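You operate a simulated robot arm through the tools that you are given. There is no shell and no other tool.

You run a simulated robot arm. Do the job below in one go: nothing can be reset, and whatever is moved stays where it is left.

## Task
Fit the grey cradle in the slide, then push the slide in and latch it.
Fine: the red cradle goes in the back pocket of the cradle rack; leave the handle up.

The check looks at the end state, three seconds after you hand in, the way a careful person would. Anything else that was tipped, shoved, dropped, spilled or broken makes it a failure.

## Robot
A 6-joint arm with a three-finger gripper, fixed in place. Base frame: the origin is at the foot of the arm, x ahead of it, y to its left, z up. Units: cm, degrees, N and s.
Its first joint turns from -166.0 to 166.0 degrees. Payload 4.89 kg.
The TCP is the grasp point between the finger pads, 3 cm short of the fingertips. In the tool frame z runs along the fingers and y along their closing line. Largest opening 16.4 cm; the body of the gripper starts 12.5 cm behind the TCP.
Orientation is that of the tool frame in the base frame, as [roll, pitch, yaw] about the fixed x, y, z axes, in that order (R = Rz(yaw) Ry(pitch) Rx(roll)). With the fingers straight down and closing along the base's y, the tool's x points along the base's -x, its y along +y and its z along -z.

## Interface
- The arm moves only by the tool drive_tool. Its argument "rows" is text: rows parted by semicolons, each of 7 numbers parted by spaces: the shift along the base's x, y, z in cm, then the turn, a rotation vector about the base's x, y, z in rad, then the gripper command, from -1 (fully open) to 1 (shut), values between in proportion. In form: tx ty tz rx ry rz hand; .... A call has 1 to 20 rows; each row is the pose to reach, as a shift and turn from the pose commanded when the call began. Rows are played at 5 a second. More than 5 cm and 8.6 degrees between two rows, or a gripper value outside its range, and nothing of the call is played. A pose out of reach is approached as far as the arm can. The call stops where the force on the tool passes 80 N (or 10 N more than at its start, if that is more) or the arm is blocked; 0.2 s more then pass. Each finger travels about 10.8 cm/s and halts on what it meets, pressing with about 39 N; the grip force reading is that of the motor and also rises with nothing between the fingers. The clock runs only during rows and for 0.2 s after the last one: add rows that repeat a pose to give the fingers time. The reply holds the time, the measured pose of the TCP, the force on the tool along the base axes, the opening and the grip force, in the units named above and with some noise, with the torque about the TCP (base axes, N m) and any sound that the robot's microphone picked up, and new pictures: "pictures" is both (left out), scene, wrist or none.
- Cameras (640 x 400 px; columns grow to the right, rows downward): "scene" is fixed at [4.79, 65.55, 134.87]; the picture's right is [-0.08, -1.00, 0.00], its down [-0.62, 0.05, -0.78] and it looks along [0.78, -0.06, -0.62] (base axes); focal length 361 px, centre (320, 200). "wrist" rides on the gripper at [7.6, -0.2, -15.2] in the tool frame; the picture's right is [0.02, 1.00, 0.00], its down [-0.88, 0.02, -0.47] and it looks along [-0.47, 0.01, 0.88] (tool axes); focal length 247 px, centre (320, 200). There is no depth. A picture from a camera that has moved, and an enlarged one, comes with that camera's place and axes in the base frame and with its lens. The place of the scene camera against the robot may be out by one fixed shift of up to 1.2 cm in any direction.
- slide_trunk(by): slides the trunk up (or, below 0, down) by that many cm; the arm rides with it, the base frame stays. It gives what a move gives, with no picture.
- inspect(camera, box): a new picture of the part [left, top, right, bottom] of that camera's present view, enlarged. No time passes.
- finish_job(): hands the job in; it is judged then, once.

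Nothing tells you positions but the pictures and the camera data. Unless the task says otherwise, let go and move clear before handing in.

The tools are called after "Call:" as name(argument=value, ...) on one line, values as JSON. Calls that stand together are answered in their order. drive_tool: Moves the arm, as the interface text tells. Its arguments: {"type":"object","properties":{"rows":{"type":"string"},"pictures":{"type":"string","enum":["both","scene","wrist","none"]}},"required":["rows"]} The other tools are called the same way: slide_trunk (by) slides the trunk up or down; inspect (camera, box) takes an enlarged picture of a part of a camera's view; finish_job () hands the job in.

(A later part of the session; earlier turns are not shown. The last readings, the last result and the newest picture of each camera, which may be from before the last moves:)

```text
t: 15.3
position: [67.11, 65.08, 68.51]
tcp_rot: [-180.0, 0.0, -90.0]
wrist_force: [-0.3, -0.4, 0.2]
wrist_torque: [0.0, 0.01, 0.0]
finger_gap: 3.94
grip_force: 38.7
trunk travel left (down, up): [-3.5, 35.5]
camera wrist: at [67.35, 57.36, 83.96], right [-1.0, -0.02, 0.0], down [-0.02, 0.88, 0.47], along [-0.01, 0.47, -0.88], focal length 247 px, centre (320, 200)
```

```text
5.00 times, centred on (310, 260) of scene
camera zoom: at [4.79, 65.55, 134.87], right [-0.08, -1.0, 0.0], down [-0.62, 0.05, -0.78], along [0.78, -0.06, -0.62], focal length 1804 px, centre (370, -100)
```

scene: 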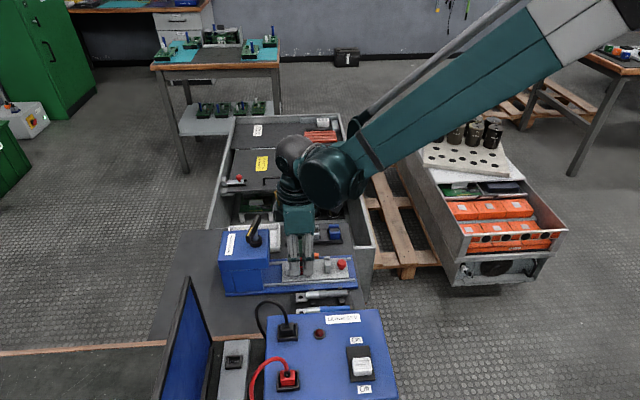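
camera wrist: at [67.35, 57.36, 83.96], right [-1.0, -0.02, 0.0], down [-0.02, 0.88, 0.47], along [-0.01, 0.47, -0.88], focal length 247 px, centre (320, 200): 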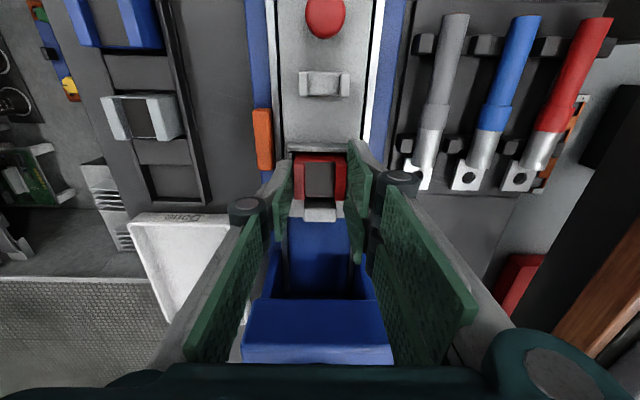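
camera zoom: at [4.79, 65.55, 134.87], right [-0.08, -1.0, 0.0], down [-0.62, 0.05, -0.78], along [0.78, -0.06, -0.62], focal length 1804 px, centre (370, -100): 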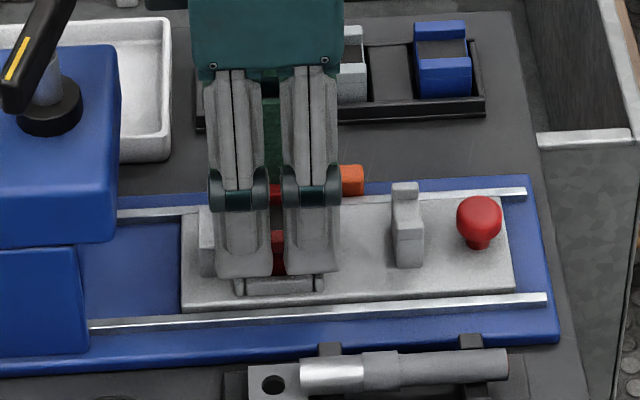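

The cradle is gripped at 3.94 cm. I'll lift it straight up.

Call:
drive_tool(rows="0 0 0.6 0 0 0 1; 0 0 1.5 0 0 0 1; 0 0 3 0 0 0 1; 0 0 5.5 0 0 0 1; 0 0 5.5 0 0 0 1", pictures="both")

Call:
inspect(camera="wrist", box=[250, 100, 390, 240])

Call:
inspect(camera="scene", box=[270, 220, 350, 300])

```text
t: 16.5
position: [67.2, 64.82, 74.14]
tcp_rot: [-179.9, 0.0, -89.9]
wrist_force: [0.5, -0.5, -0.8]
wrist_torque: [-0.02, 0.03, 0.01]
finger_gap: 0.03
grip_force: 39.0
trunk travel left (down, up): [-3.5, 35.5]
camera wrist: at [67.33, 57.25, 89.5], right [-1.0, -0.02, 0.0], down [-0.02, 0.88, 0.47], along [-0.01, 0.47, -0.88], focal length 247 px, centre (320, 200)
```

scene: 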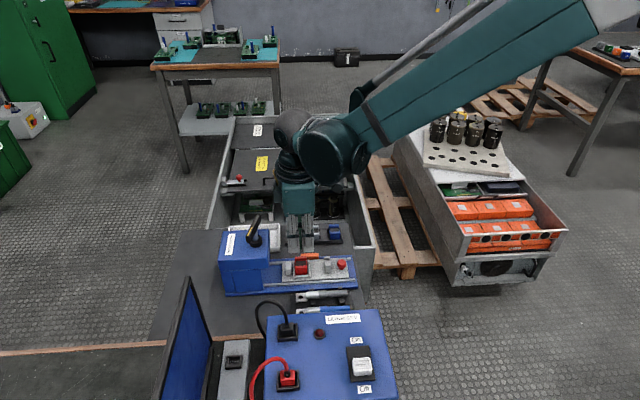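
wrist: 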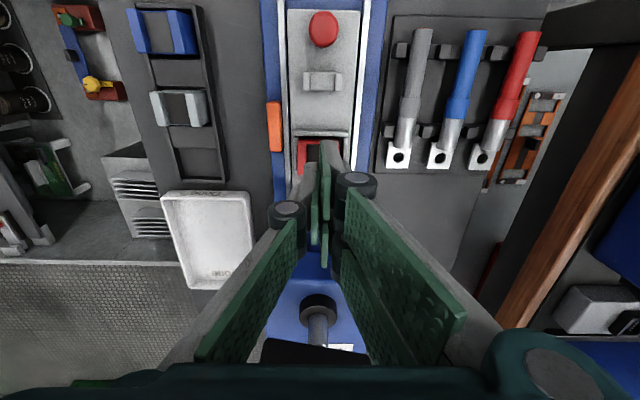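

```text
2.86 times, centred on (320, 170) of wrist
camera zoom: at [67.33, 57.25, 89.5], right [-1.0, -0.02, 0.0], down [-0.02, 0.88, 0.47], along [-0.01, 0.47, -0.88], focal length 706 px, centre (320, 286)
```

zoom: 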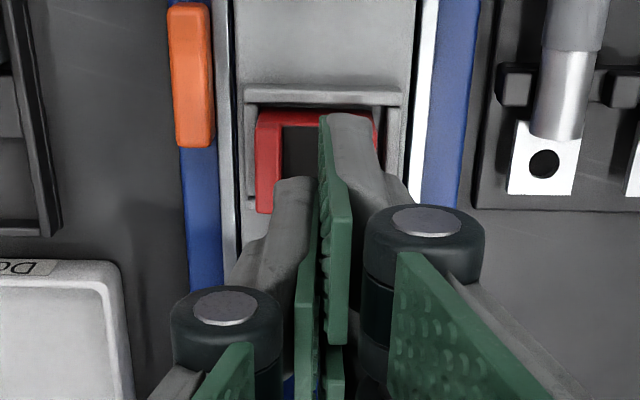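

```text
5.00 times, centred on (310, 260) of scene
camera zoom: at [4.79, 65.55, 134.87], right [-0.08, -1.0, 0.0], down [-0.62, 0.05, -0.78], along [0.78, -0.06, -0.62], focal length 1804 px, centre (370, -100)
```

zoom: 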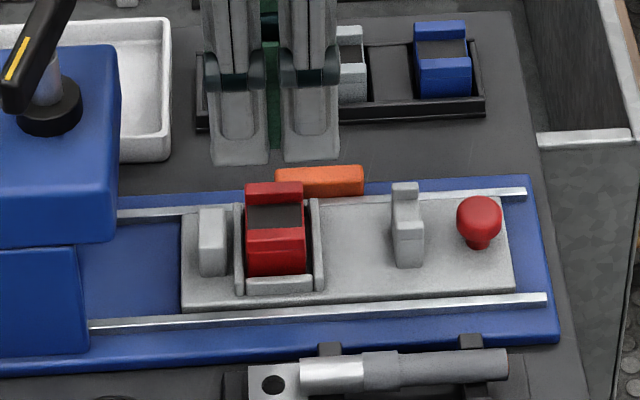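

The grip slipped: the gripper shut to 0.03 and the red cradle is still in its pocket. It may be clipped in, or I gripped too high, so I'll reopen, go a little deeper and lift slowly while reading forces.

Call:
drive_tool(rows="0 0 0 0 0 0 0.3; 0 0 0 0 0 0 0.3; 0 0 0 0 0 0 0.3; 0 -0.05 -2.5 0 0 0 0.3; 0 -0.05 -4.5 0 0 0 0.3; 0 -0.05 -5.4 0 0 0 0.3; 0 -0.05 -5.75 0 0 0 0.3; 0 -0.05 -5.75 0 0 0 0.3", pictures="none")

```text
t: 18.3
position: [67.05, 65.01, 68.33]
tcp_rot: [179.9, 0.0, -90.0]
wrist_force: [-0.5, 0.2, 0.1]
wrist_torque: [0.02, -0.02, 0.0]
finger_gap: 5.72
grip_force: 0.1
trunk travel left (down, up): [-3.5, 35.5]
```

No contact yet. I'll go 0.25 cm lower and close, and the gap will tell me whether I'm on the cradle (about 3.9) or the pocket walls (about 5.2).

Call:
drive_tool(rows="0 0 -0.25 0 0 0 0.3; 0 0 -0.25 0 0 0 0.4; 0 0 -0.25 0 0 0 0.5; 0 0 -0.25 0 0 0 1; 0 0 -0.25 0 0 0 1", pictures="both")

Call:
inspect(camera="scene", box=[270, 220, 350, 300])

Call:
inspect(camera="wrist", box=[270, 130, 370, 230])

```text
t: 19.5
position: [67.07, 64.83, 68.09]
tcp_rot: [-180.0, 0.0, -90.0]
wrist_force: [0.0, 0.8, -0.7]
wrist_torque: [-0.05, 0.01, 0.02]
finger_gap: 3.92
grip_force: 39.2
trunk travel left (down, up): [-3.5, 35.5]
camera wrist: at [67.34, 57.3, 83.48], right [-1.0, -0.02, 0.0], down [-0.02, 0.88, 0.47], along [-0.01, 0.47, -0.88], focal length 247 px, centre (320, 200)
```

scene: 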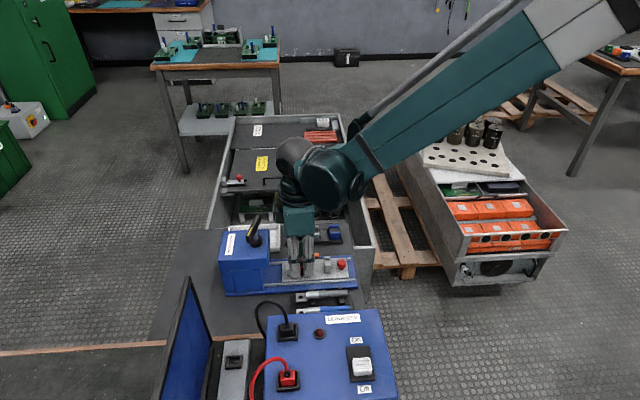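
wrist: 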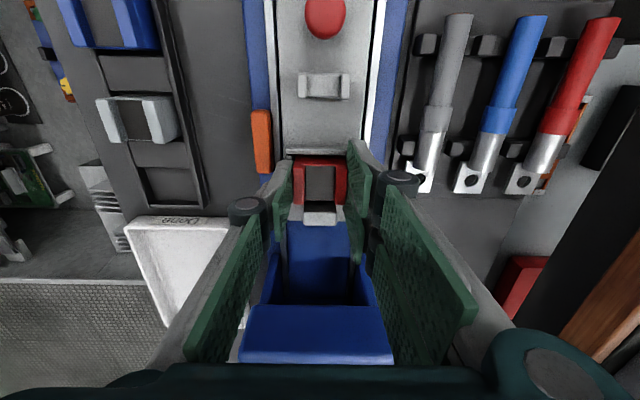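

```text
5.00 times, centred on (310, 260) of scene
camera zoom: at [4.79, 65.55, 134.87], right [-0.08, -1.0, 0.0], down [-0.62, 0.05, -0.78], along [0.78, -0.06, -0.62], focal length 1804 px, centre (370, -100)
```

zoom: 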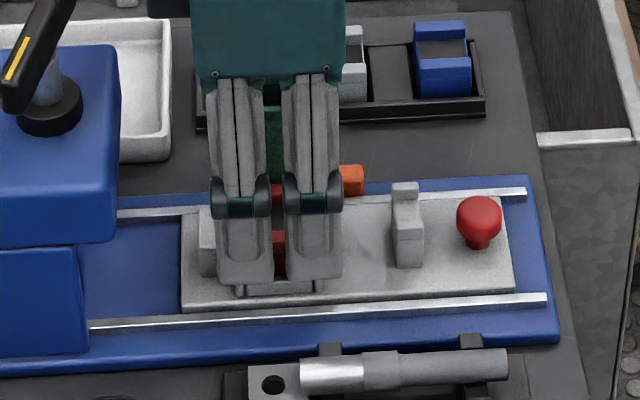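

```text
4.00 times, centred on (320, 180) of wrist
camera zoom: at [67.34, 57.3, 83.48], right [-1.0, -0.02, 0.0], down [-0.02, 0.88, 0.47], along [-0.01, 0.47, -0.88], focal length 988 px, centre (320, 280)
```

zoom: 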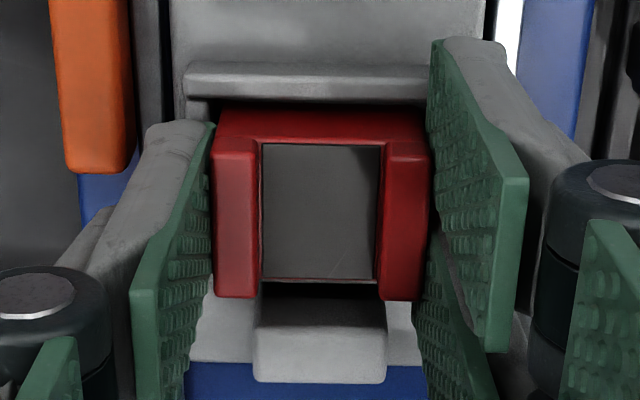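

The grip is on the cradle again, now deeper. I'll pull up in small steps and watch the vertical force.

Call:
drive_tool(rows="0 0 0.05 0 0 0 1; 0 0 0.1 0 0 0 1; 0 0 0.15 0 0 0 1; 0 0 0.2 0 0 0 1; 0 0 0.2 0 0 0 1", pictures="none")

```text
t: 20.7
position: [66.98, 64.87, 68.09]
tcp_rot: [-180.0, 0.0, -90.0]
wrist_force: [-0.1, 0.1, 0.3]
wrist_torque: [0.01, -0.04, 0.01]
finger_gap: 3.95
grip_force: 39.0
trunk travel left (down, up): [-3.5, 35.5]
```

There is no resistance yet. I'll keep pulling slowly.

Call:
drive_tool(rows="0 0 0.1 0 0 0 1; 0 0 0.2 0 0 0 1; 0 0 0.3 0 0 0 1; 0 0 0.4 0 0 0 1; 0 0 0.4 0 0 0 1", pictures="both")

Call:
inspect(camera="wrist", box=[270, 130, 370, 230])

Call:
inspect(camera="scene", box=[270, 220, 350, 300])

```text
t: 21.9
position: [67.06, 64.79, 68.55]
tcp_rot: [-180.0, 0.1, -90.0]
wrist_force: [0.5, -1.0, -3.2]
wrist_torque: [0.0, 0.0, -0.02]
finger_gap: 3.95
grip_force: 38.8
trunk travel left (down, up): [-3.5, 35.5]
camera wrist: at [67.3, 57.19, 84.02], right [-1.0, -0.02, 0.0], down [-0.02, 0.88, 0.47], along [-0.01, 0.47, -0.88], focal length 247 px, centre (320, 200)
```

scene: 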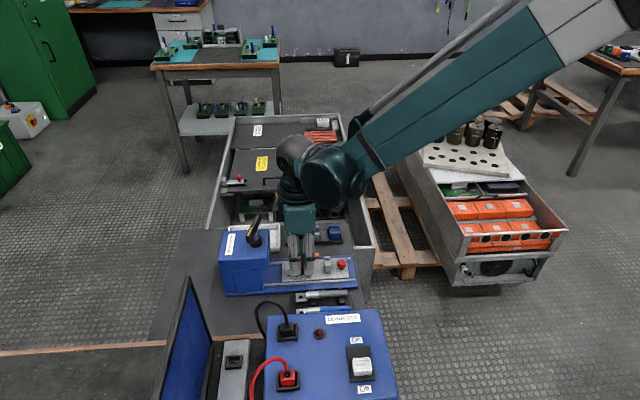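
wrist: 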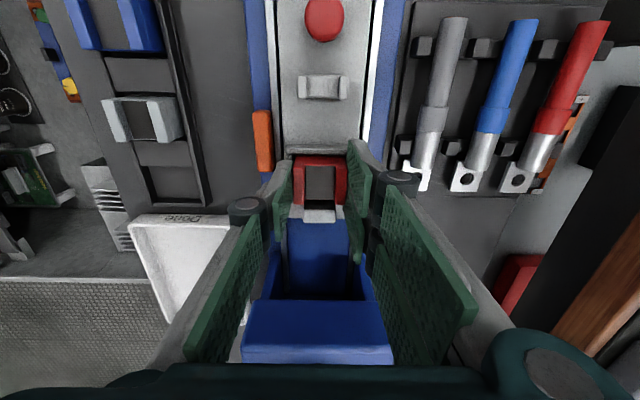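

```text
4.00 times, centred on (320, 180) of wrist
camera zoom: at [67.3, 57.19, 84.02], right [-1.0, -0.02, 0.0], down [-0.02, 0.88, 0.47], along [-0.01, 0.47, -0.88], focal length 988 px, centre (320, 280)
```

zoom: 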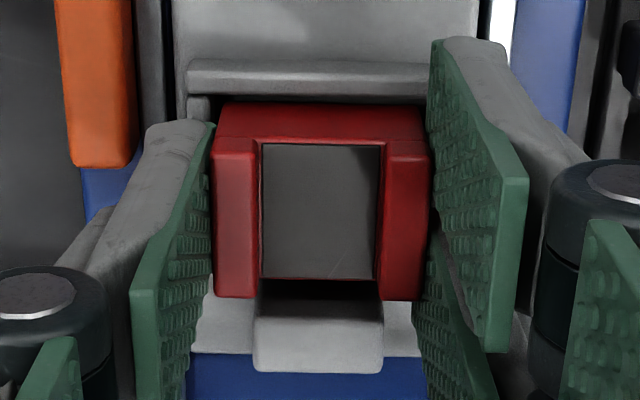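

```text
5.00 times, centred on (310, 260) of scene
camera zoom: at [4.79, 65.55, 134.87], right [-0.08, -1.0, 0.0], down [-0.62, 0.05, -0.78], along [0.78, -0.06, -0.62], focal length 1804 px, centre (370, -100)
```

zoom: 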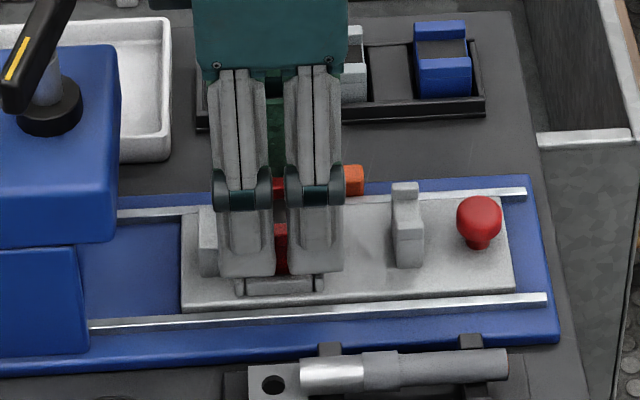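

The cradle is now rising with the gripper, with about 3 N of weight showing. I'll keep lifting gently.

Call:
drive_tool(rows="0 0 0.15 0 0 0 1; 0 0 0.3 0 0 0 1; 0 0 0.45 0 0 0 1; 0 0 0.6 0 0 0 1; 0 0 0.8 0 0 0 1; 0 0 1.0 0 0 0 1; 0 0 1.2 0 0 0 1; 0 0 1.4 0 0 0 1; 0 0 1.6 0 0 0 1; 0 0 1.6 0 0 0 1", pictures="wrist")

Call:
inspect(camera="wrist", box=[270, 130, 370, 230])

Call:
inspect(camera="scene", box=[270, 220, 350, 300])

```text
t: 24.1
position: [67.02, 64.8, 70.23]
tcp_rot: [-180.0, 0.0, -90.0]
wrist_force: [-0.5, 0.1, -2.7]
wrist_torque: [-0.02, -0.01, -0.01]
finger_gap: 3.95
grip_force: 39.1
trunk travel left (down, up): [-3.5, 35.5]
camera wrist: at [67.32, 57.23, 85.62], right [-1.0, -0.02, 0.0], down [-0.02, 0.88, 0.47], along [-0.01, 0.47, -0.88], focal length 247 px, centre (320, 200)
```

wrist: 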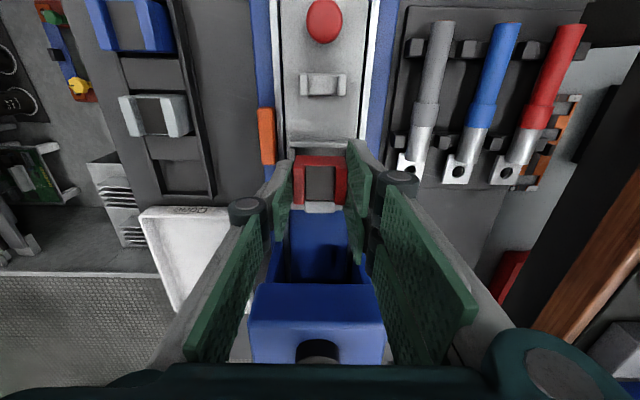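

```text
4.00 times, centred on (320, 180) of wrist
camera zoom: at [67.32, 57.23, 85.62], right [-1.0, -0.02, 0.0], down [-0.02, 0.88, 0.47], along [-0.01, 0.47, -0.88], focal length 988 px, centre (320, 280)
```

zoom: 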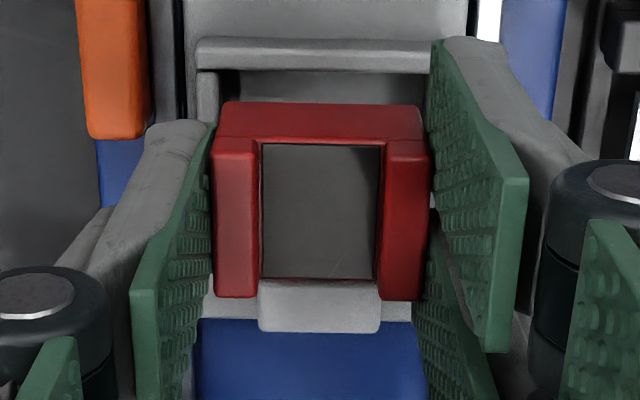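

```text
5.00 times, centred on (310, 260) of scene
camera zoom: at [4.79, 65.55, 134.87], right [-0.08, -1.0, 0.0], down [-0.62, 0.05, -0.78], along [0.78, -0.06, -0.62], focal length 1804 px, centre (370, -100)
```

zoom: 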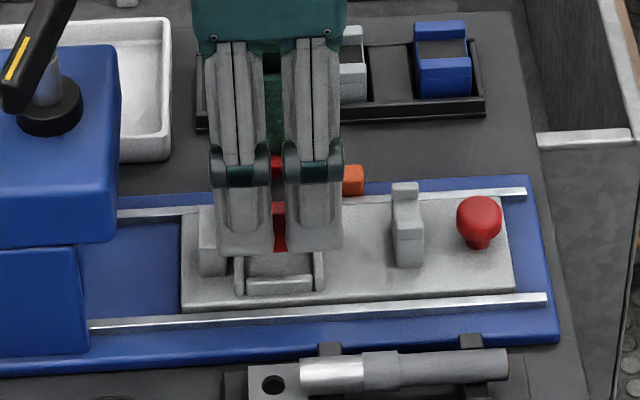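

The red cradle is out and held securely. I'll raise it and carry it at moderate speed to above the empty rack pocket.

Call:
drive_tool(rows="0 0 0.5 0 0 0 1; 0 0 1.2 0 0 0 1; 0 0 2 0 0 0 1; 0 0 3 0 0 0 1; 0.5 0 4 0 0 0 1; 1.5 0.1 4.5 0 0 0 1; 3 0.4 4.5 0 0 0 1; 5 0.7 4.5 0 0 0 1; 7 1 4.5 0 0 0 1; 9 1.3 4.5 0 0 0 1; 11 1.6 4.5 0 0 0 1; 12.5 1.8 4.5 0 0 0 1; 13.5 1.9 4.5 0 0 0 1; 13.5 1.9 3.5 0 0 0 1; 13.5 1.9 2.5 0 0 0 1; 13.5 1.9 1.5 0 0 0 1; 13.5 1.9 0.8 0 0 0 1; 13.5 1.9 0.4 0 0 0 1; 13.5 1.9 0.4 0 0 0 1", pictures="both")

Call:
inspect(camera="wrist", box=[270, 110, 370, 230])

Call:
inspect(camera="scene", box=[270, 200, 350, 280])

```text
t: 28.1
position: [80.49, 66.9, 70.67]
tcp_rot: [180.0, 0.0, -90.0]
wrist_force: [0.0, 0.9, -2.7]
wrist_torque: [0.02, -0.01, 0.02]
finger_gap: 3.95
grip_force: 38.7
trunk travel left (down, up): [-3.5, 35.5]
camera wrist: at [80.78, 59.16, 86.02], right [-1.0, -0.02, 0.0], down [-0.02, 0.88, 0.47], along [-0.01, 0.47, -0.88], focal length 247 px, centre (320, 200)
```

scene: 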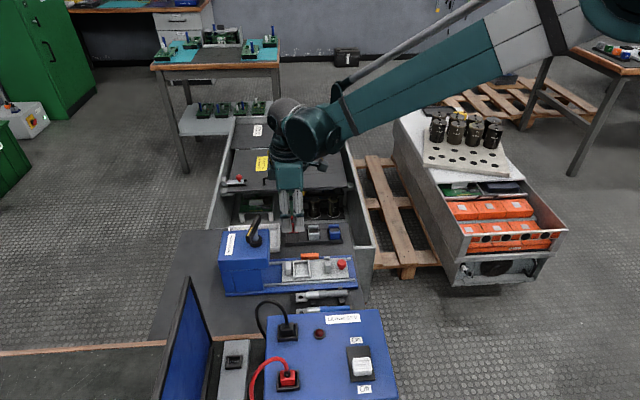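
wrist: 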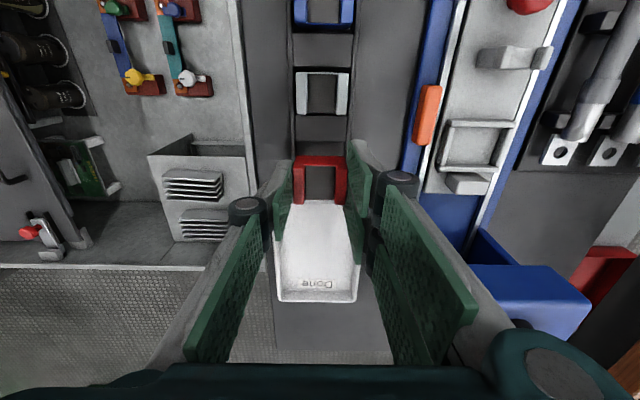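

```text
3.33 times, centred on (320, 170) of wrist
camera zoom: at [80.78, 59.16, 86.02], right [-1.0, -0.02, 0.0], down [-0.02, 0.88, 0.47], along [-0.01, 0.47, -0.88], focal length 823 px, centre (320, 300)
```

zoom: 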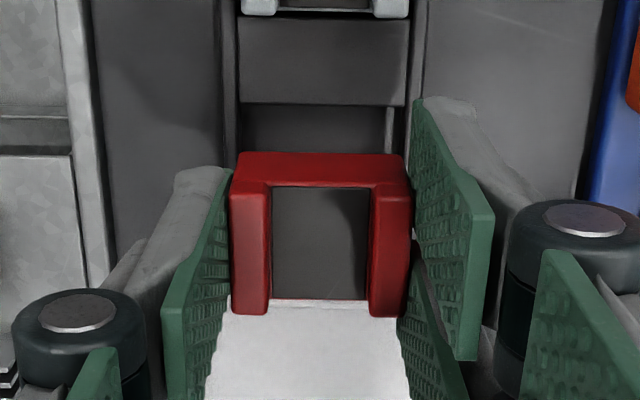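

```text
5.00 times, centred on (310, 240) of scene
camera zoom: at [4.79, 65.55, 134.87], right [-0.08, -1.0, 0.0], down [-0.62, 0.05, -0.78], along [0.78, -0.06, -0.62], focal length 1804 px, centre (370, 0)
```

zoom: 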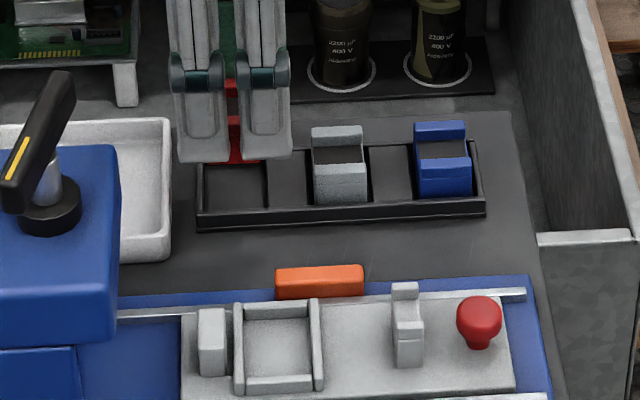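

The red cradle is aligned over the empty pocket to within about a millimetre or two. I'll lower it gently while watching the force.

Call:
drive_tool(rows="0 0 -0.6 0 0 0 1; 0 0 -1.2 0 0 0 1; 0 0 -1.8 0 0 0 1; 0 0 -2.3 0 0 0 1; 0 0 -2.7 0 0 0 1; 0 0 -3.0 0 0 0 1; 0 0 -3.2 0 0 0 1; 0 0 -3.35 0 0 0 1; 0 0 -3.5 0 0 0 1; 0 0 -3.5 0 0 0 1", pictures="both")

Call:
inspect(camera="wrist", box=[270, 110, 370, 230])

Call:
inspect(camera="scene", box=[270, 200, 350, 280])

```text
t: 30.3
position: [80.49, 66.81, 67.02]
tcp_rot: [-180.0, -0.1, -90.0]
wrist_force: [-0.7, 0.3, -2.6]
wrist_torque: [-0.01, -0.02, 0.03]
finger_gap: 3.97
grip_force: 39.5
trunk travel left (down, up): [-3.5, 35.5]
camera wrist: at [80.86, 59.17, 82.52], right [-1.0, -0.02, 0.0], down [-0.02, 0.88, 0.47], along [-0.01, 0.47, -0.88], focal length 247 px, centre (320, 200)
```

scene: 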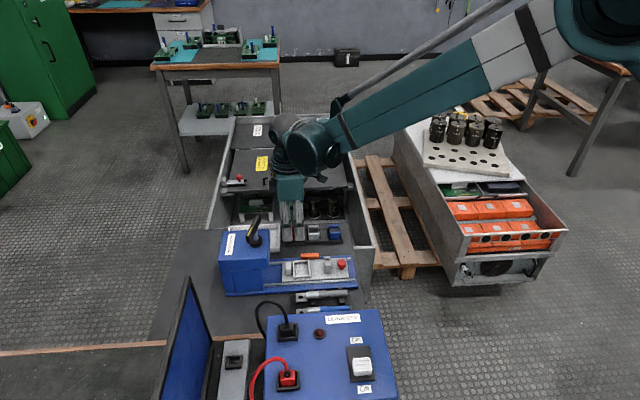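
wrist: 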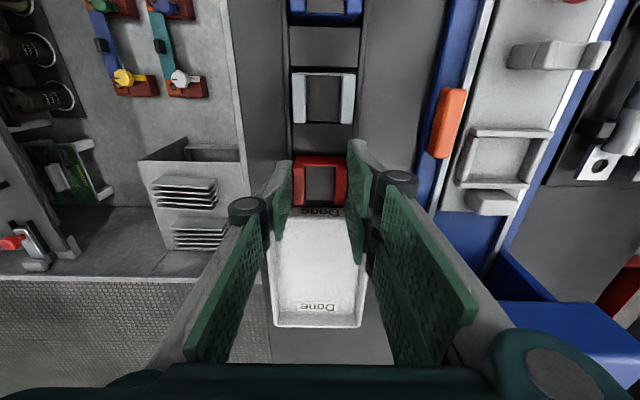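

```text
3.33 times, centred on (320, 170) of wrist
camera zoom: at [80.86, 59.17, 82.52], right [-1.0, -0.02, 0.0], down [-0.02, 0.88, 0.47], along [-0.01, 0.47, -0.88], focal length 823 px, centre (320, 300)
```

zoom: 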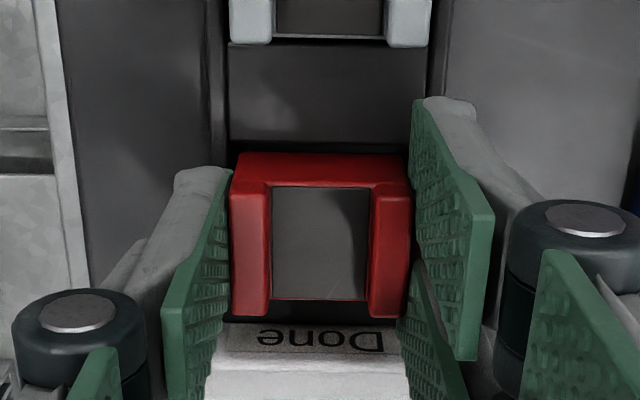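

```text
5.00 times, centred on (310, 240) of scene
camera zoom: at [4.79, 65.55, 134.87], right [-0.08, -1.0, 0.0], down [-0.62, 0.05, -0.78], along [0.78, -0.06, -0.62], focal length 1804 px, centre (370, 0)
```

zoom: 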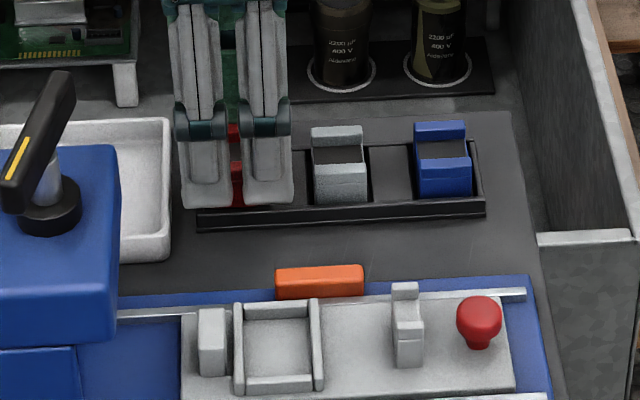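

The cradle bottom is just at the pocket rim. I'll continue a few millimetres at a time.

Call:
drive_tool(rows="0 0 -0.1 0 0 0 1; 0 0 -0.2 0 0 0 1; 0 0 -0.3 0 0 0 1; 0 0 -0.3 0 0 0 1", pictures="wrist")

Call:
inspect(camera="wrist", box=[270, 110, 370, 230])

Call:
inspect(camera="scene", box=[285, 215, 335, 255])

```text
t: 31.3
position: [80.61, 66.65, 66.8]
tcp_rot: [-179.9, 0.1, -90.0]
wrist_force: [0.0, -0.5, -2.5]
wrist_torque: [-0.03, 0.01, 0.04]
finger_gap: 3.94
grip_force: 38.6
trunk travel left (down, up): [-3.5, 35.5]
camera wrist: at [80.86, 59.09, 82.19], right [-1.0, -0.02, 0.0], down [-0.02, 0.88, 0.47], along [-0.01, 0.47, -0.88], focal length 247 px, centre (320, 200)
```

wrist: 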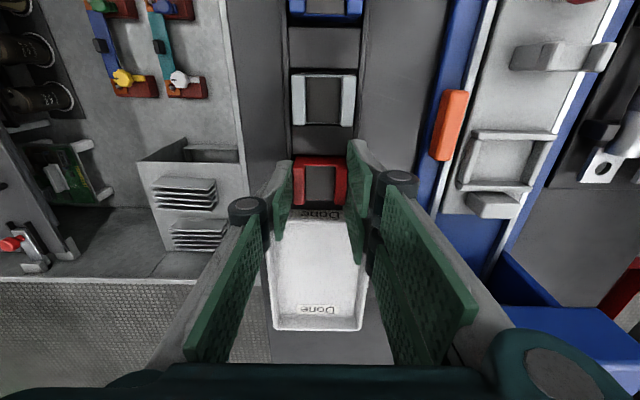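

```text
3.33 times, centred on (320, 170) of wrist
camera zoom: at [80.86, 59.09, 82.19], right [-1.0, -0.02, 0.0], down [-0.02, 0.88, 0.47], along [-0.01, 0.47, -0.88], focal length 823 px, centre (320, 300)
```

zoom: 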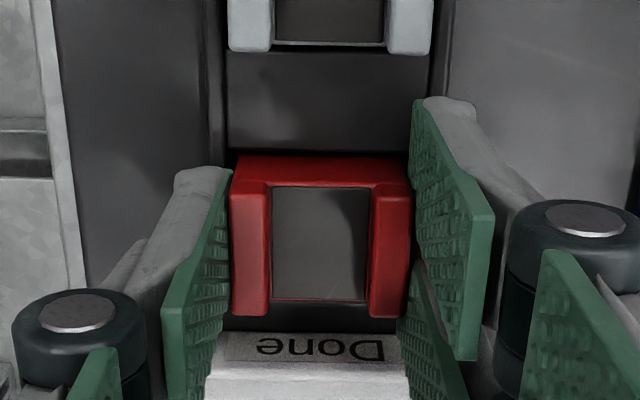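

```text
10.00 times, centred on (310, 235) of scene
camera zoom: at [4.79, 65.55, 134.87], right [-0.08, -1.0, 0.0], down [-0.62, 0.05, -0.78], along [0.78, -0.06, -0.62], focal length 3608 px, centre (420, -150)
```

zoom: 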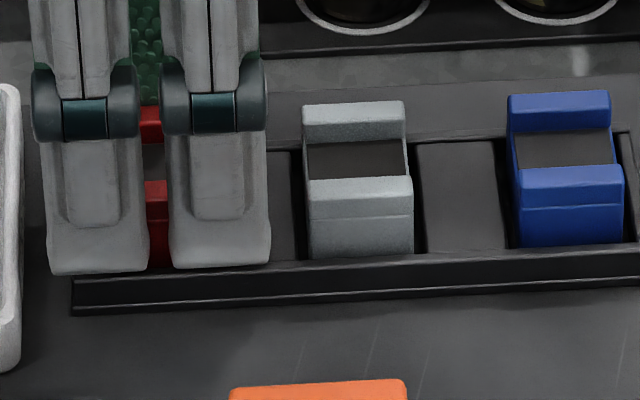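

The red cradle is about 0.3 cm above seated, compared with grey beside it, and is entering the pocket freely. I'll go down another 0.15 and check the force.

Call:
drive_tool(rows="0 0 -0.08 0 0 0 1; 0 0 -0.15 0 0 0 1; 0 0 -0.15 0 0 0 1", pictures="none")

```text
t: 32.1
position: [80.51, 66.79, 66.56]
tcp_rot: [180.0, 0.0, -89.9]
wrist_force: [0.4, 0.4, -1.9]
wrist_torque: [0.01, -0.01, 0.0]
finger_gap: 3.96
grip_force: 39.3
trunk travel left (down, up): [-3.5, 35.5]
```

It is still hanging freely. One more small step.

Call:
drive_tool(rows="0 0 -0.06 0 0 0 1; 0 0 -0.12 0 0 0 1; 0 0 -0.12 0 0 0 1", pictures="none")

Call:
inspect(camera="scene", box=[285, 215, 335, 255])

```text
t: 32.9
position: [80.62, 66.64, 66.47]
tcp_rot: [-179.9, 0.1, -90.0]
wrist_force: [-0.8, -1.7, 3.3]
wrist_torque: [-0.09, 0.19, 0.05]
finger_gap: 3.94
grip_force: 39.4
trunk travel left (down, up): [-3.5, 35.5]
```

```text
10.00 times, centred on (310, 235) of scene
camera zoom: at [4.79, 65.55, 134.87], right [-0.08, -1.0, 0.0], down [-0.62, 0.05, -0.78], along [0.78, -0.06, -0.62], focal length 3608 px, centre (420, -150)
```

zoom: 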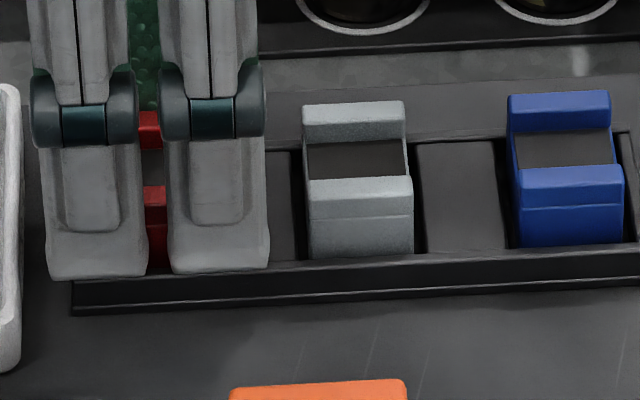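

Light contact: the cradle is essentially seated. I'll ease up 1 mm, open a little, and lift away.

Call:
drive_tool(rows="0 0 0.1 0 0 0 1; 0 0 0.1 0 0 0 0.45; 0 0 0.1 0 0 0 0.4; 0 0 0.1 0 0 0 0.35; 0 0 0.1 0 0 0 0.35; 0 0 0.6 0 0 0 0.35; 0 0 2 0 0 0 0.35; 0 0 5 0 0 0 0.35; 0 0 8 0 0 0 0.3; 0 0 8 0 0 0 0.3", pictures="both")

Call:
inspect(camera="wrist", box=[270, 60, 370, 180])

Call:
inspect(camera="scene", box=[285, 215, 335, 255])

```text
t: 35.1
position: [80.46, 66.76, 74.71]
tcp_rot: [-179.9, 0.0, -90.0]
wrist_force: [0.7, 0.6, -0.7]
wrist_torque: [-0.05, 0.08, -0.01]
finger_gap: 5.75
grip_force: 0.0
trunk travel left (down, up): [-3.5, 35.5]
camera wrist: at [80.71, 59.22, 90.1], right [-1.0, -0.02, 0.0], down [-0.02, 0.88, 0.47], along [-0.01, 0.47, -0.88], focal length 247 px, centre (320, 200)
```

scene: 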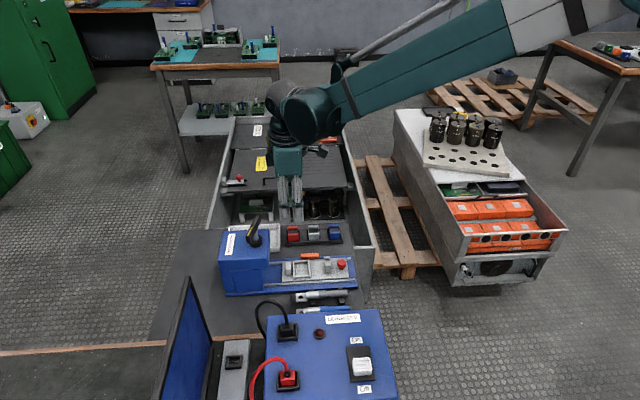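
wrist: 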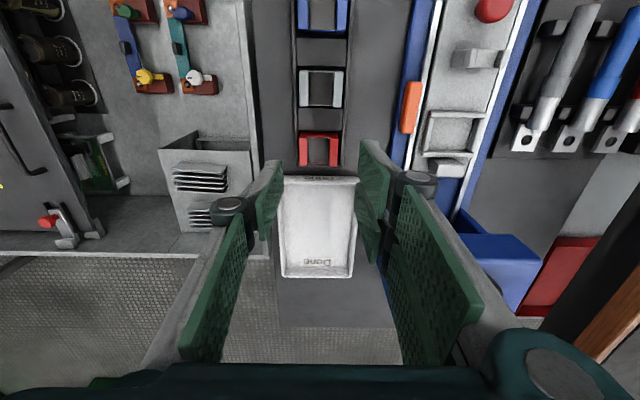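

```text
3.33 times, centred on (320, 120) of wrist
camera zoom: at [80.71, 59.22, 90.1], right [-1.0, -0.02, 0.0], down [-0.02, 0.88, 0.47], along [-0.01, 0.47, -0.88], focal length 823 px, centre (320, 467)
```

zoom: 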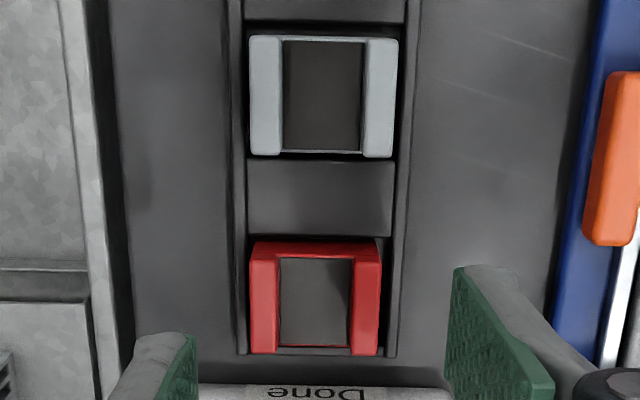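

```text
10.00 times, centred on (310, 235) of scene
camera zoom: at [4.79, 65.55, 134.87], right [-0.08, -1.0, 0.0], down [-0.62, 0.05, -0.78], along [0.78, -0.06, -0.62], focal length 3608 px, centre (420, -150)
```

zoom: 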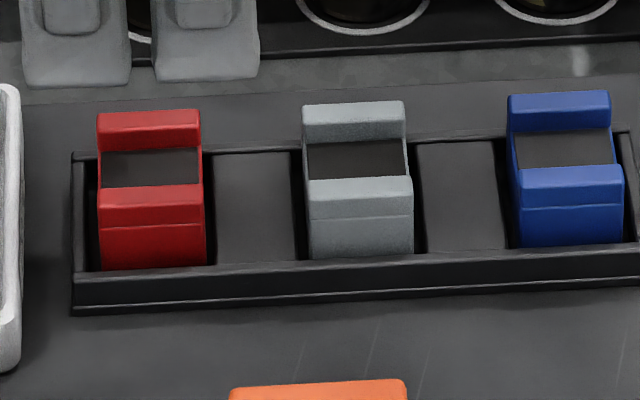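

The red cradle is seated level with the other two. Next I'll move over the grey cradle, 5.9 cm toward -y, and go down to the same relative depth.

Call:
drive_tool(rows="0 -2 0 0 0 0 0.3; 0 -4 0 0 0 0 0.3; 0.05 -5.88 0 0 0 0 0.3; 0.05 -5.88 0 0 0 0 0.3; 0.05 -5.88 -3 0 0 0 0.3; 0.05 -5.88 -4.5 0 0 0 0.3; 0.05 -5.88 -4.5 0 0 0 0.3", pictures="both")

Call:
inspect(camera="wrist", box=[260, 90, 380, 230])

Call:
inspect(camera="scene", box=[285, 205, 345, 255])

```text
t: 36.7
position: [80.64, 60.94, 70.0]
tcp_rot: [180.0, 0.1, -90.1]
wrist_force: [-0.8, 0.3, 0.8]
wrist_torque: [0.01, -0.03, 0.0]
finger_gap: 5.77
grip_force: 0.0
trunk travel left (down, up): [-3.5, 35.5]
camera wrist: at [80.86, 53.34, 85.43], right [-1.0, -0.02, 0.0], down [-0.02, 0.88, 0.47], along [-0.01, 0.47, -0.88], focal length 247 px, centre (320, 200)
```

scene: 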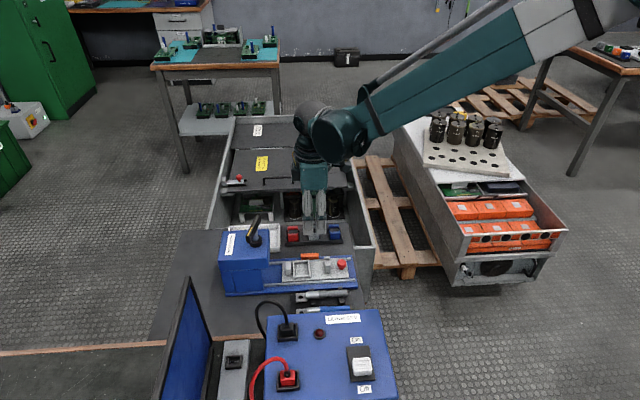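
wrist: 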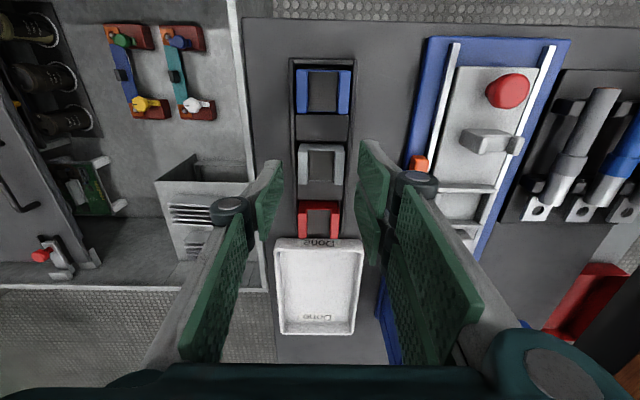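

```text
2.86 times, centred on (320, 160) of wrist
camera zoom: at [80.86, 53.34, 85.43], right [-1.0, -0.02, 0.0], down [-0.02, 0.88, 0.47], along [-0.01, 0.47, -0.88], focal length 706 px, centre (320, 314)
```

zoom: 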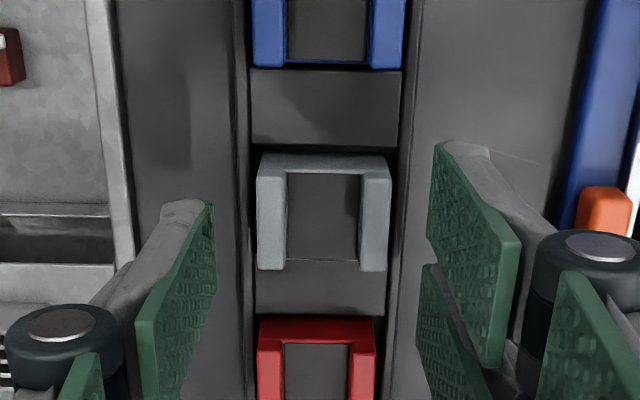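

```text
8.00 times, centred on (315, 230) of scene
camera zoom: at [4.79, 65.55, 134.87], right [-0.08, -1.0, 0.0], down [-0.62, 0.05, -0.78], along [0.78, -0.06, -0.62], focal length 2887 px, centre (360, -40)
```

zoom: 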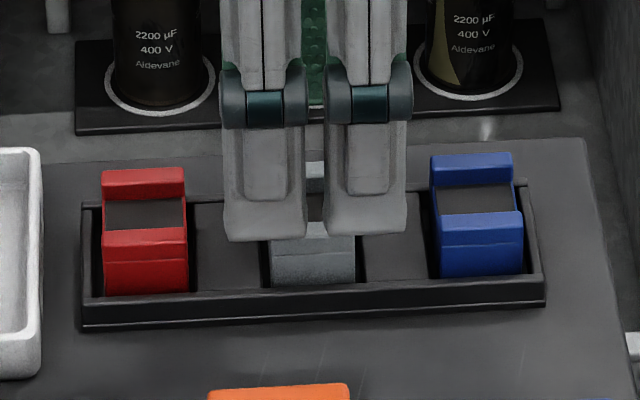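

The gripper is centred on the grey cradle with clearance to red and blue. I'll go down and close.

Call:
drive_tool(rows="0 0 -1 0 0 0 0.3; 0 0 -2 0 0 0 0.3; 0 0 -2.8 0 0 0 0.3; 0 0 -3.2 0 0 0 0.3; 0 0 -3.45 0 0 0 0.3; 0 0 -3.45 0 0 0 0.4; 0 0 -3.45 0 0 0 0.5; 0 0 -3.45 0 0 0 1; 0 0 -3.45 0 0 0 1; 0 0 -3.45 0 0 0 1", pictures="both")

Call:
inspect(camera="wrist", box=[270, 130, 370, 230])

Call:
inspect(camera="scene", box=[285, 205, 345, 255])

```text
t: 38.9
position: [80.64, 60.71, 66.56]
tcp_rot: [-180.0, 0.0, -90.0]
wrist_force: [-0.5, -0.4, 0.0]
wrist_torque: [-0.01, 0.01, 0.02]
finger_gap: 3.95
grip_force: 39.1
trunk travel left (down, up): [-3.5, 35.5]
camera wrist: at [80.86, 53.22, 82.0], right [-1.0, -0.02, 0.0], down [-0.02, 0.88, 0.47], along [-0.01, 0.47, -0.88], focal length 247 px, centre (320, 200)
```

scene: 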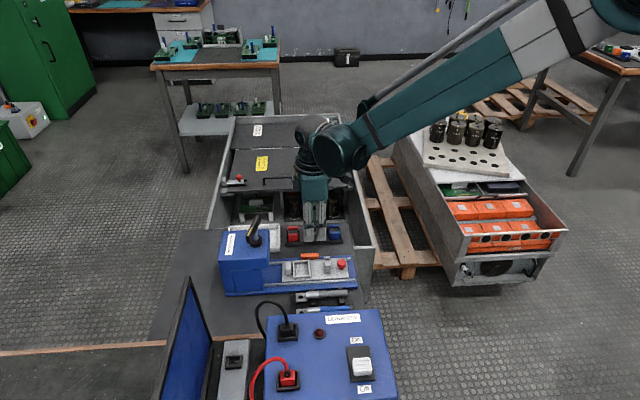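
wrist: 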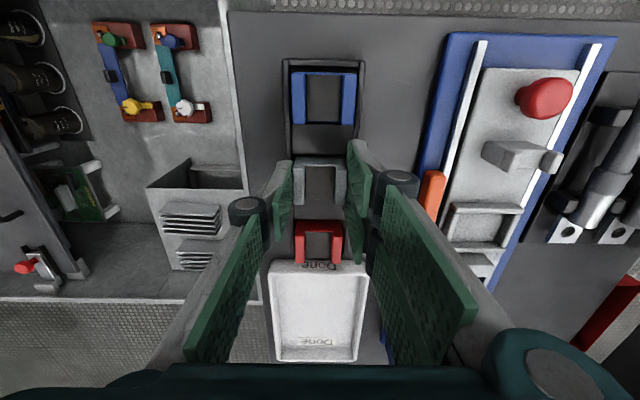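

```text
4.00 times, centred on (320, 180) of wrist
camera zoom: at [80.86, 53.22, 82.0], right [-1.0, -0.02, 0.0], down [-0.02, 0.88, 0.47], along [-0.01, 0.47, -0.88], focal length 988 px, centre (320, 280)
```

zoom: 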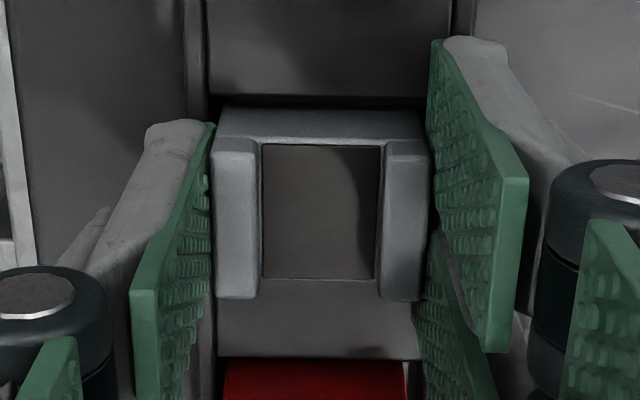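

```text
8.00 times, centred on (315, 230) of scene
camera zoom: at [4.79, 65.55, 134.87], right [-0.08, -1.0, 0.0], down [-0.62, 0.05, -0.78], along [0.78, -0.06, -0.62], focal length 2887 px, centre (360, -40)
```

zoom: 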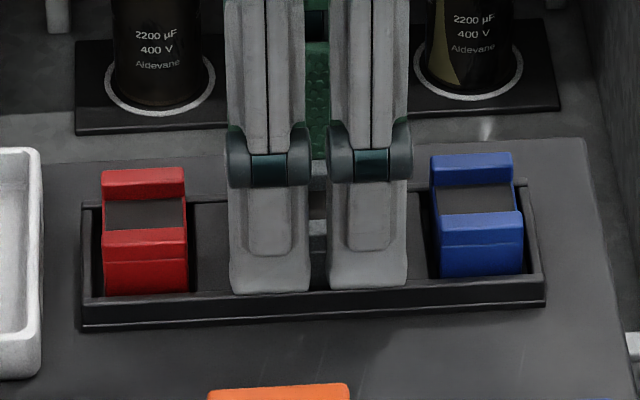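

The grey cradle is gripped in the same way as the red one was. I'll lift slowly in small steps.

Call:
drive_tool(rows="0 0 0.05 0 0 0 1; 0 0 0.1 0 0 0 1; 0 0 0.2 0 0 0 1; 0 0 0.3 0 0 0 1; 0 0 0.4 0 0 0 1; 0 0 0.5 0 0 0 1; 0 0 0.65 0 0 0 1; 0 0 0.8 0 0 0 1; 0 0 1.0 0 0 0 1; 0 0 1.2 0 0 0 1; 0 0 1.4 0 0 0 1; 0 0 1.6 0 0 0 1; 0 0 1.8 0 0 0 1; 0 0 2.0 0 0 0 1; 0 0 2.3 0 0 0 1; 0 0 2.3 0 0 0 1", pictures="wrist")

Call:
inspect(camera="wrist", box=[270, 130, 370, 230])

```text
t: 42.3
position: [80.6, 60.79, 68.93]
tcp_rot: [179.9, 0.0, -90.0]
wrist_force: [0.4, 0.0, -1.7]
wrist_torque: [0.0, -0.03, 0.03]
finger_gap: 3.95
grip_force: 39.0
trunk travel left (down, up): [-3.5, 35.5]
camera wrist: at [80.85, 53.27, 84.29], right [-1.0, -0.02, 0.0], down [-0.02, 0.88, 0.47], along [-0.01, 0.47, -0.88], focal length 247 px, centre (320, 200)
```

wrist: 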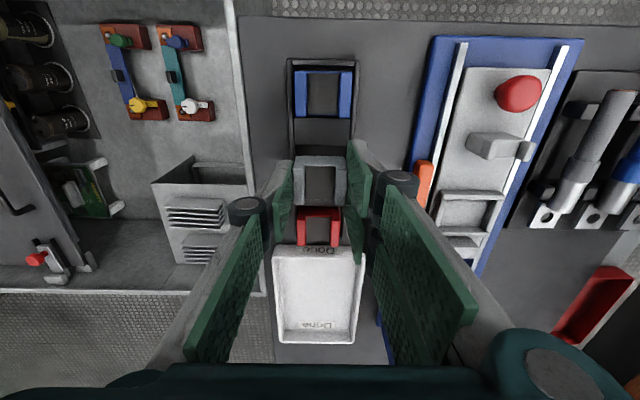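

```text
4.00 times, centred on (320, 180) of wrist
camera zoom: at [80.85, 53.27, 84.29], right [-1.0, -0.02, 0.0], down [-0.02, 0.88, 0.47], along [-0.01, 0.47, -0.88], focal length 988 px, centre (320, 280)
```

zoom: 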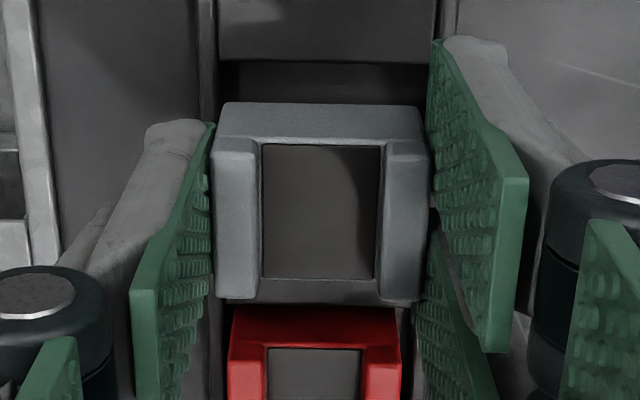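

The grey cradle is clear of the rack and sits in the gripper exactly as red did. I'll carry it to the slide pocket and hover just above it.

Call:
drive_tool(rows="0 0 0.5 0 0 0 1; 0 0 1.2 0 0 0 1; 0 0 2.2 0 0 0 1; 0 0 3.2 0 0 0 1; -0.5 0.1 4.2 0 0 0 1; -1.5 0.4 4.7 0 0 0 1; -3 0.8 4.7 0 0 0 1; -5 1.4 4.7 0 0 0 1; -7 2.0 4.7 0 0 0 1; -9 2.6 4.7 0 0 0 1; -11 3.2 4.7 0 0 0 1; -12.6 3.7 4.7 0 0 0 1; -13.55 3.98 4.7 0 0 0 1; -13.55 3.98 4.2 0 0 0 1; -13.55 3.98 3.5 0 0 0 1; -13.55 3.98 2.8 0 0 0 1; -13.55 3.98 2.2 0 0 0 1; -13.55 3.98 1.7 0 0 0 1; -13.55 3.98 1.5 0 0 0 1; -13.55 3.98 1.5 0 0 0 1", pictures="both")

Call:
inspect(camera="wrist", box=[270, 130, 370, 230])

Call:
inspect(camera="scene", box=[270, 220, 350, 300])

```text
t: 46.5
position: [67.1, 64.82, 70.47]
tcp_rot: [180.0, 0.0, -90.0]
wrist_force: [-0.3, -0.5, -2.3]
wrist_torque: [0.02, 0.03, 0.01]
finger_gap: 3.97
grip_force: 39.1
trunk travel left (down, up): [-3.5, 35.5]
camera wrist: at [67.32, 57.23, 85.81], right [-1.0, -0.02, 0.0], down [-0.02, 0.88, 0.47], along [-0.01, 0.47, -0.88], focal length 247 px, centre (320, 200)
```

scene: 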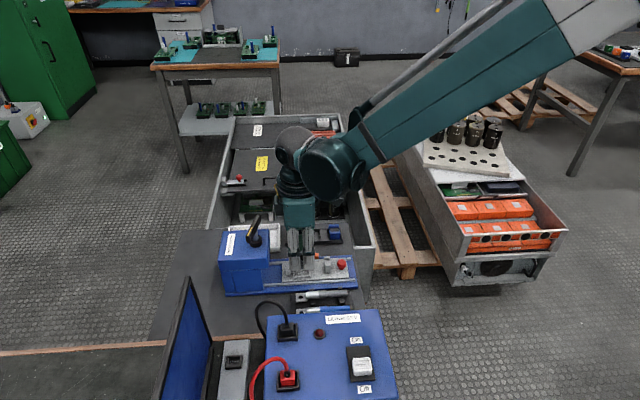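
wrist: 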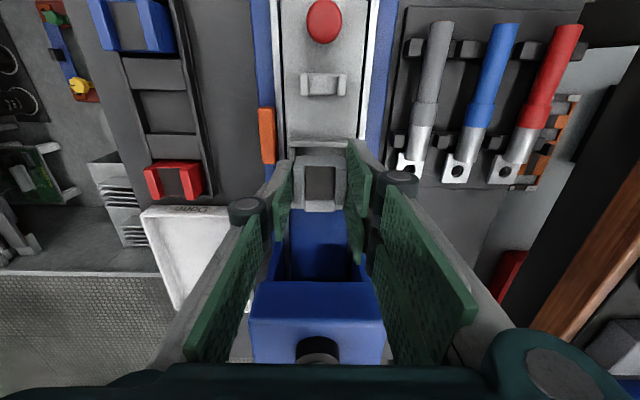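

```text
4.00 times, centred on (320, 180) of wrist
camera zoom: at [67.32, 57.23, 85.81], right [-1.0, -0.02, 0.0], down [-0.02, 0.88, 0.47], along [-0.01, 0.47, -0.88], focal length 988 px, centre (320, 280)
```

zoom: 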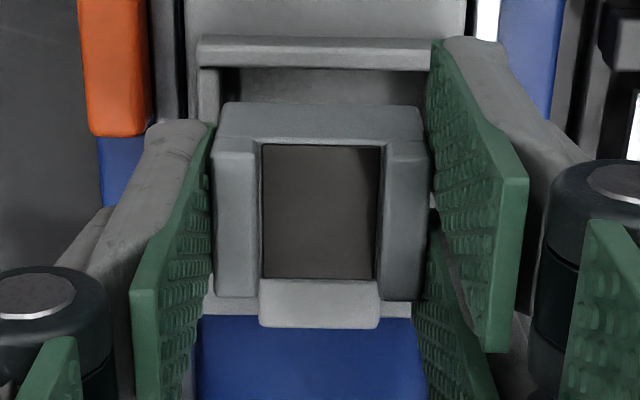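

```text
5.00 times, centred on (310, 260) of scene
camera zoom: at [4.79, 65.55, 134.87], right [-0.08, -1.0, 0.0], down [-0.62, 0.05, -0.78], along [0.78, -0.06, -0.62], focal length 1804 px, centre (370, -100)
```

zoom: 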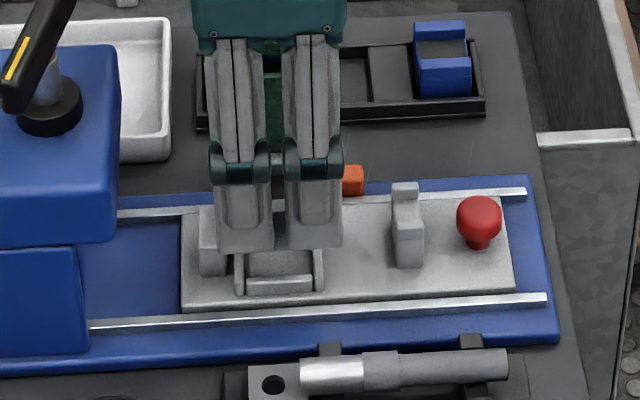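

The view matches the red cradle's lift-off position closely. I'll lower into the pocket in small steps.

Call:
drive_tool(rows="0 0 -0.4 0 0 0 1; 0 0 -0.8 0 0 0 1; 0 0 -1.1 0 0 0 1; 0 0 -1.4 0 0 0 1; 0 0 -1.6 0 0 0 1; 0 0 -1.8 0 0 0 1; 0 0 -1.95 0 0 0 1; 0 0 -2.05 0 0 0 1; 0 0 -2.05 0 0 0 1", pictures="wrist")

Call:
inspect(camera="wrist", box=[270, 130, 370, 230])

```text
t: 48.5
position: [67.03, 64.88, 68.33]
tcp_rot: [-180.0, -0.1, -90.0]
wrist_force: [-0.1, 0.1, -2.1]
wrist_torque: [-0.02, -0.01, 0.02]
finger_gap: 3.97
grip_force: 38.7
trunk travel left (down, up): [-3.5, 35.5]
camera wrist: at [67.36, 57.22, 83.72], right [-1.0, -0.02, 0.0], down [-0.02, 0.88, 0.47], along [-0.01, 0.47, -0.88], focal length 247 px, centre (320, 200)
```

wrist: 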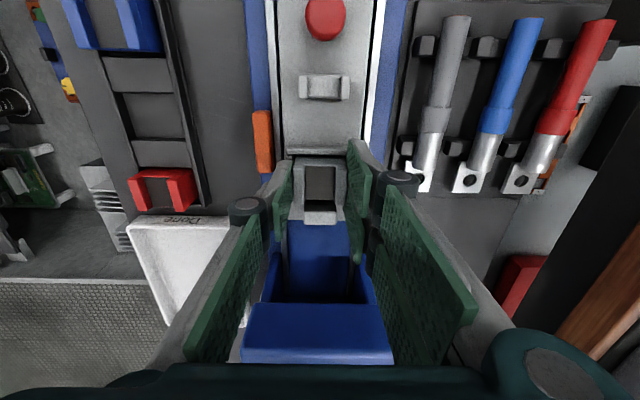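

```text
4.00 times, centred on (320, 180) of wrist
camera zoom: at [67.36, 57.22, 83.72], right [-1.0, -0.02, 0.0], down [-0.02, 0.88, 0.47], along [-0.01, 0.47, -0.88], focal length 988 px, centre (320, 280)
```

zoom: 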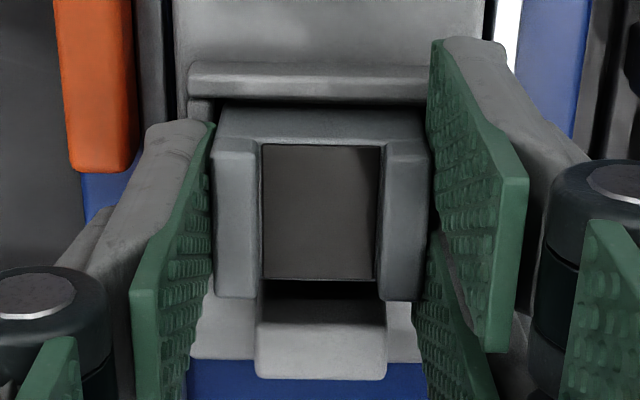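

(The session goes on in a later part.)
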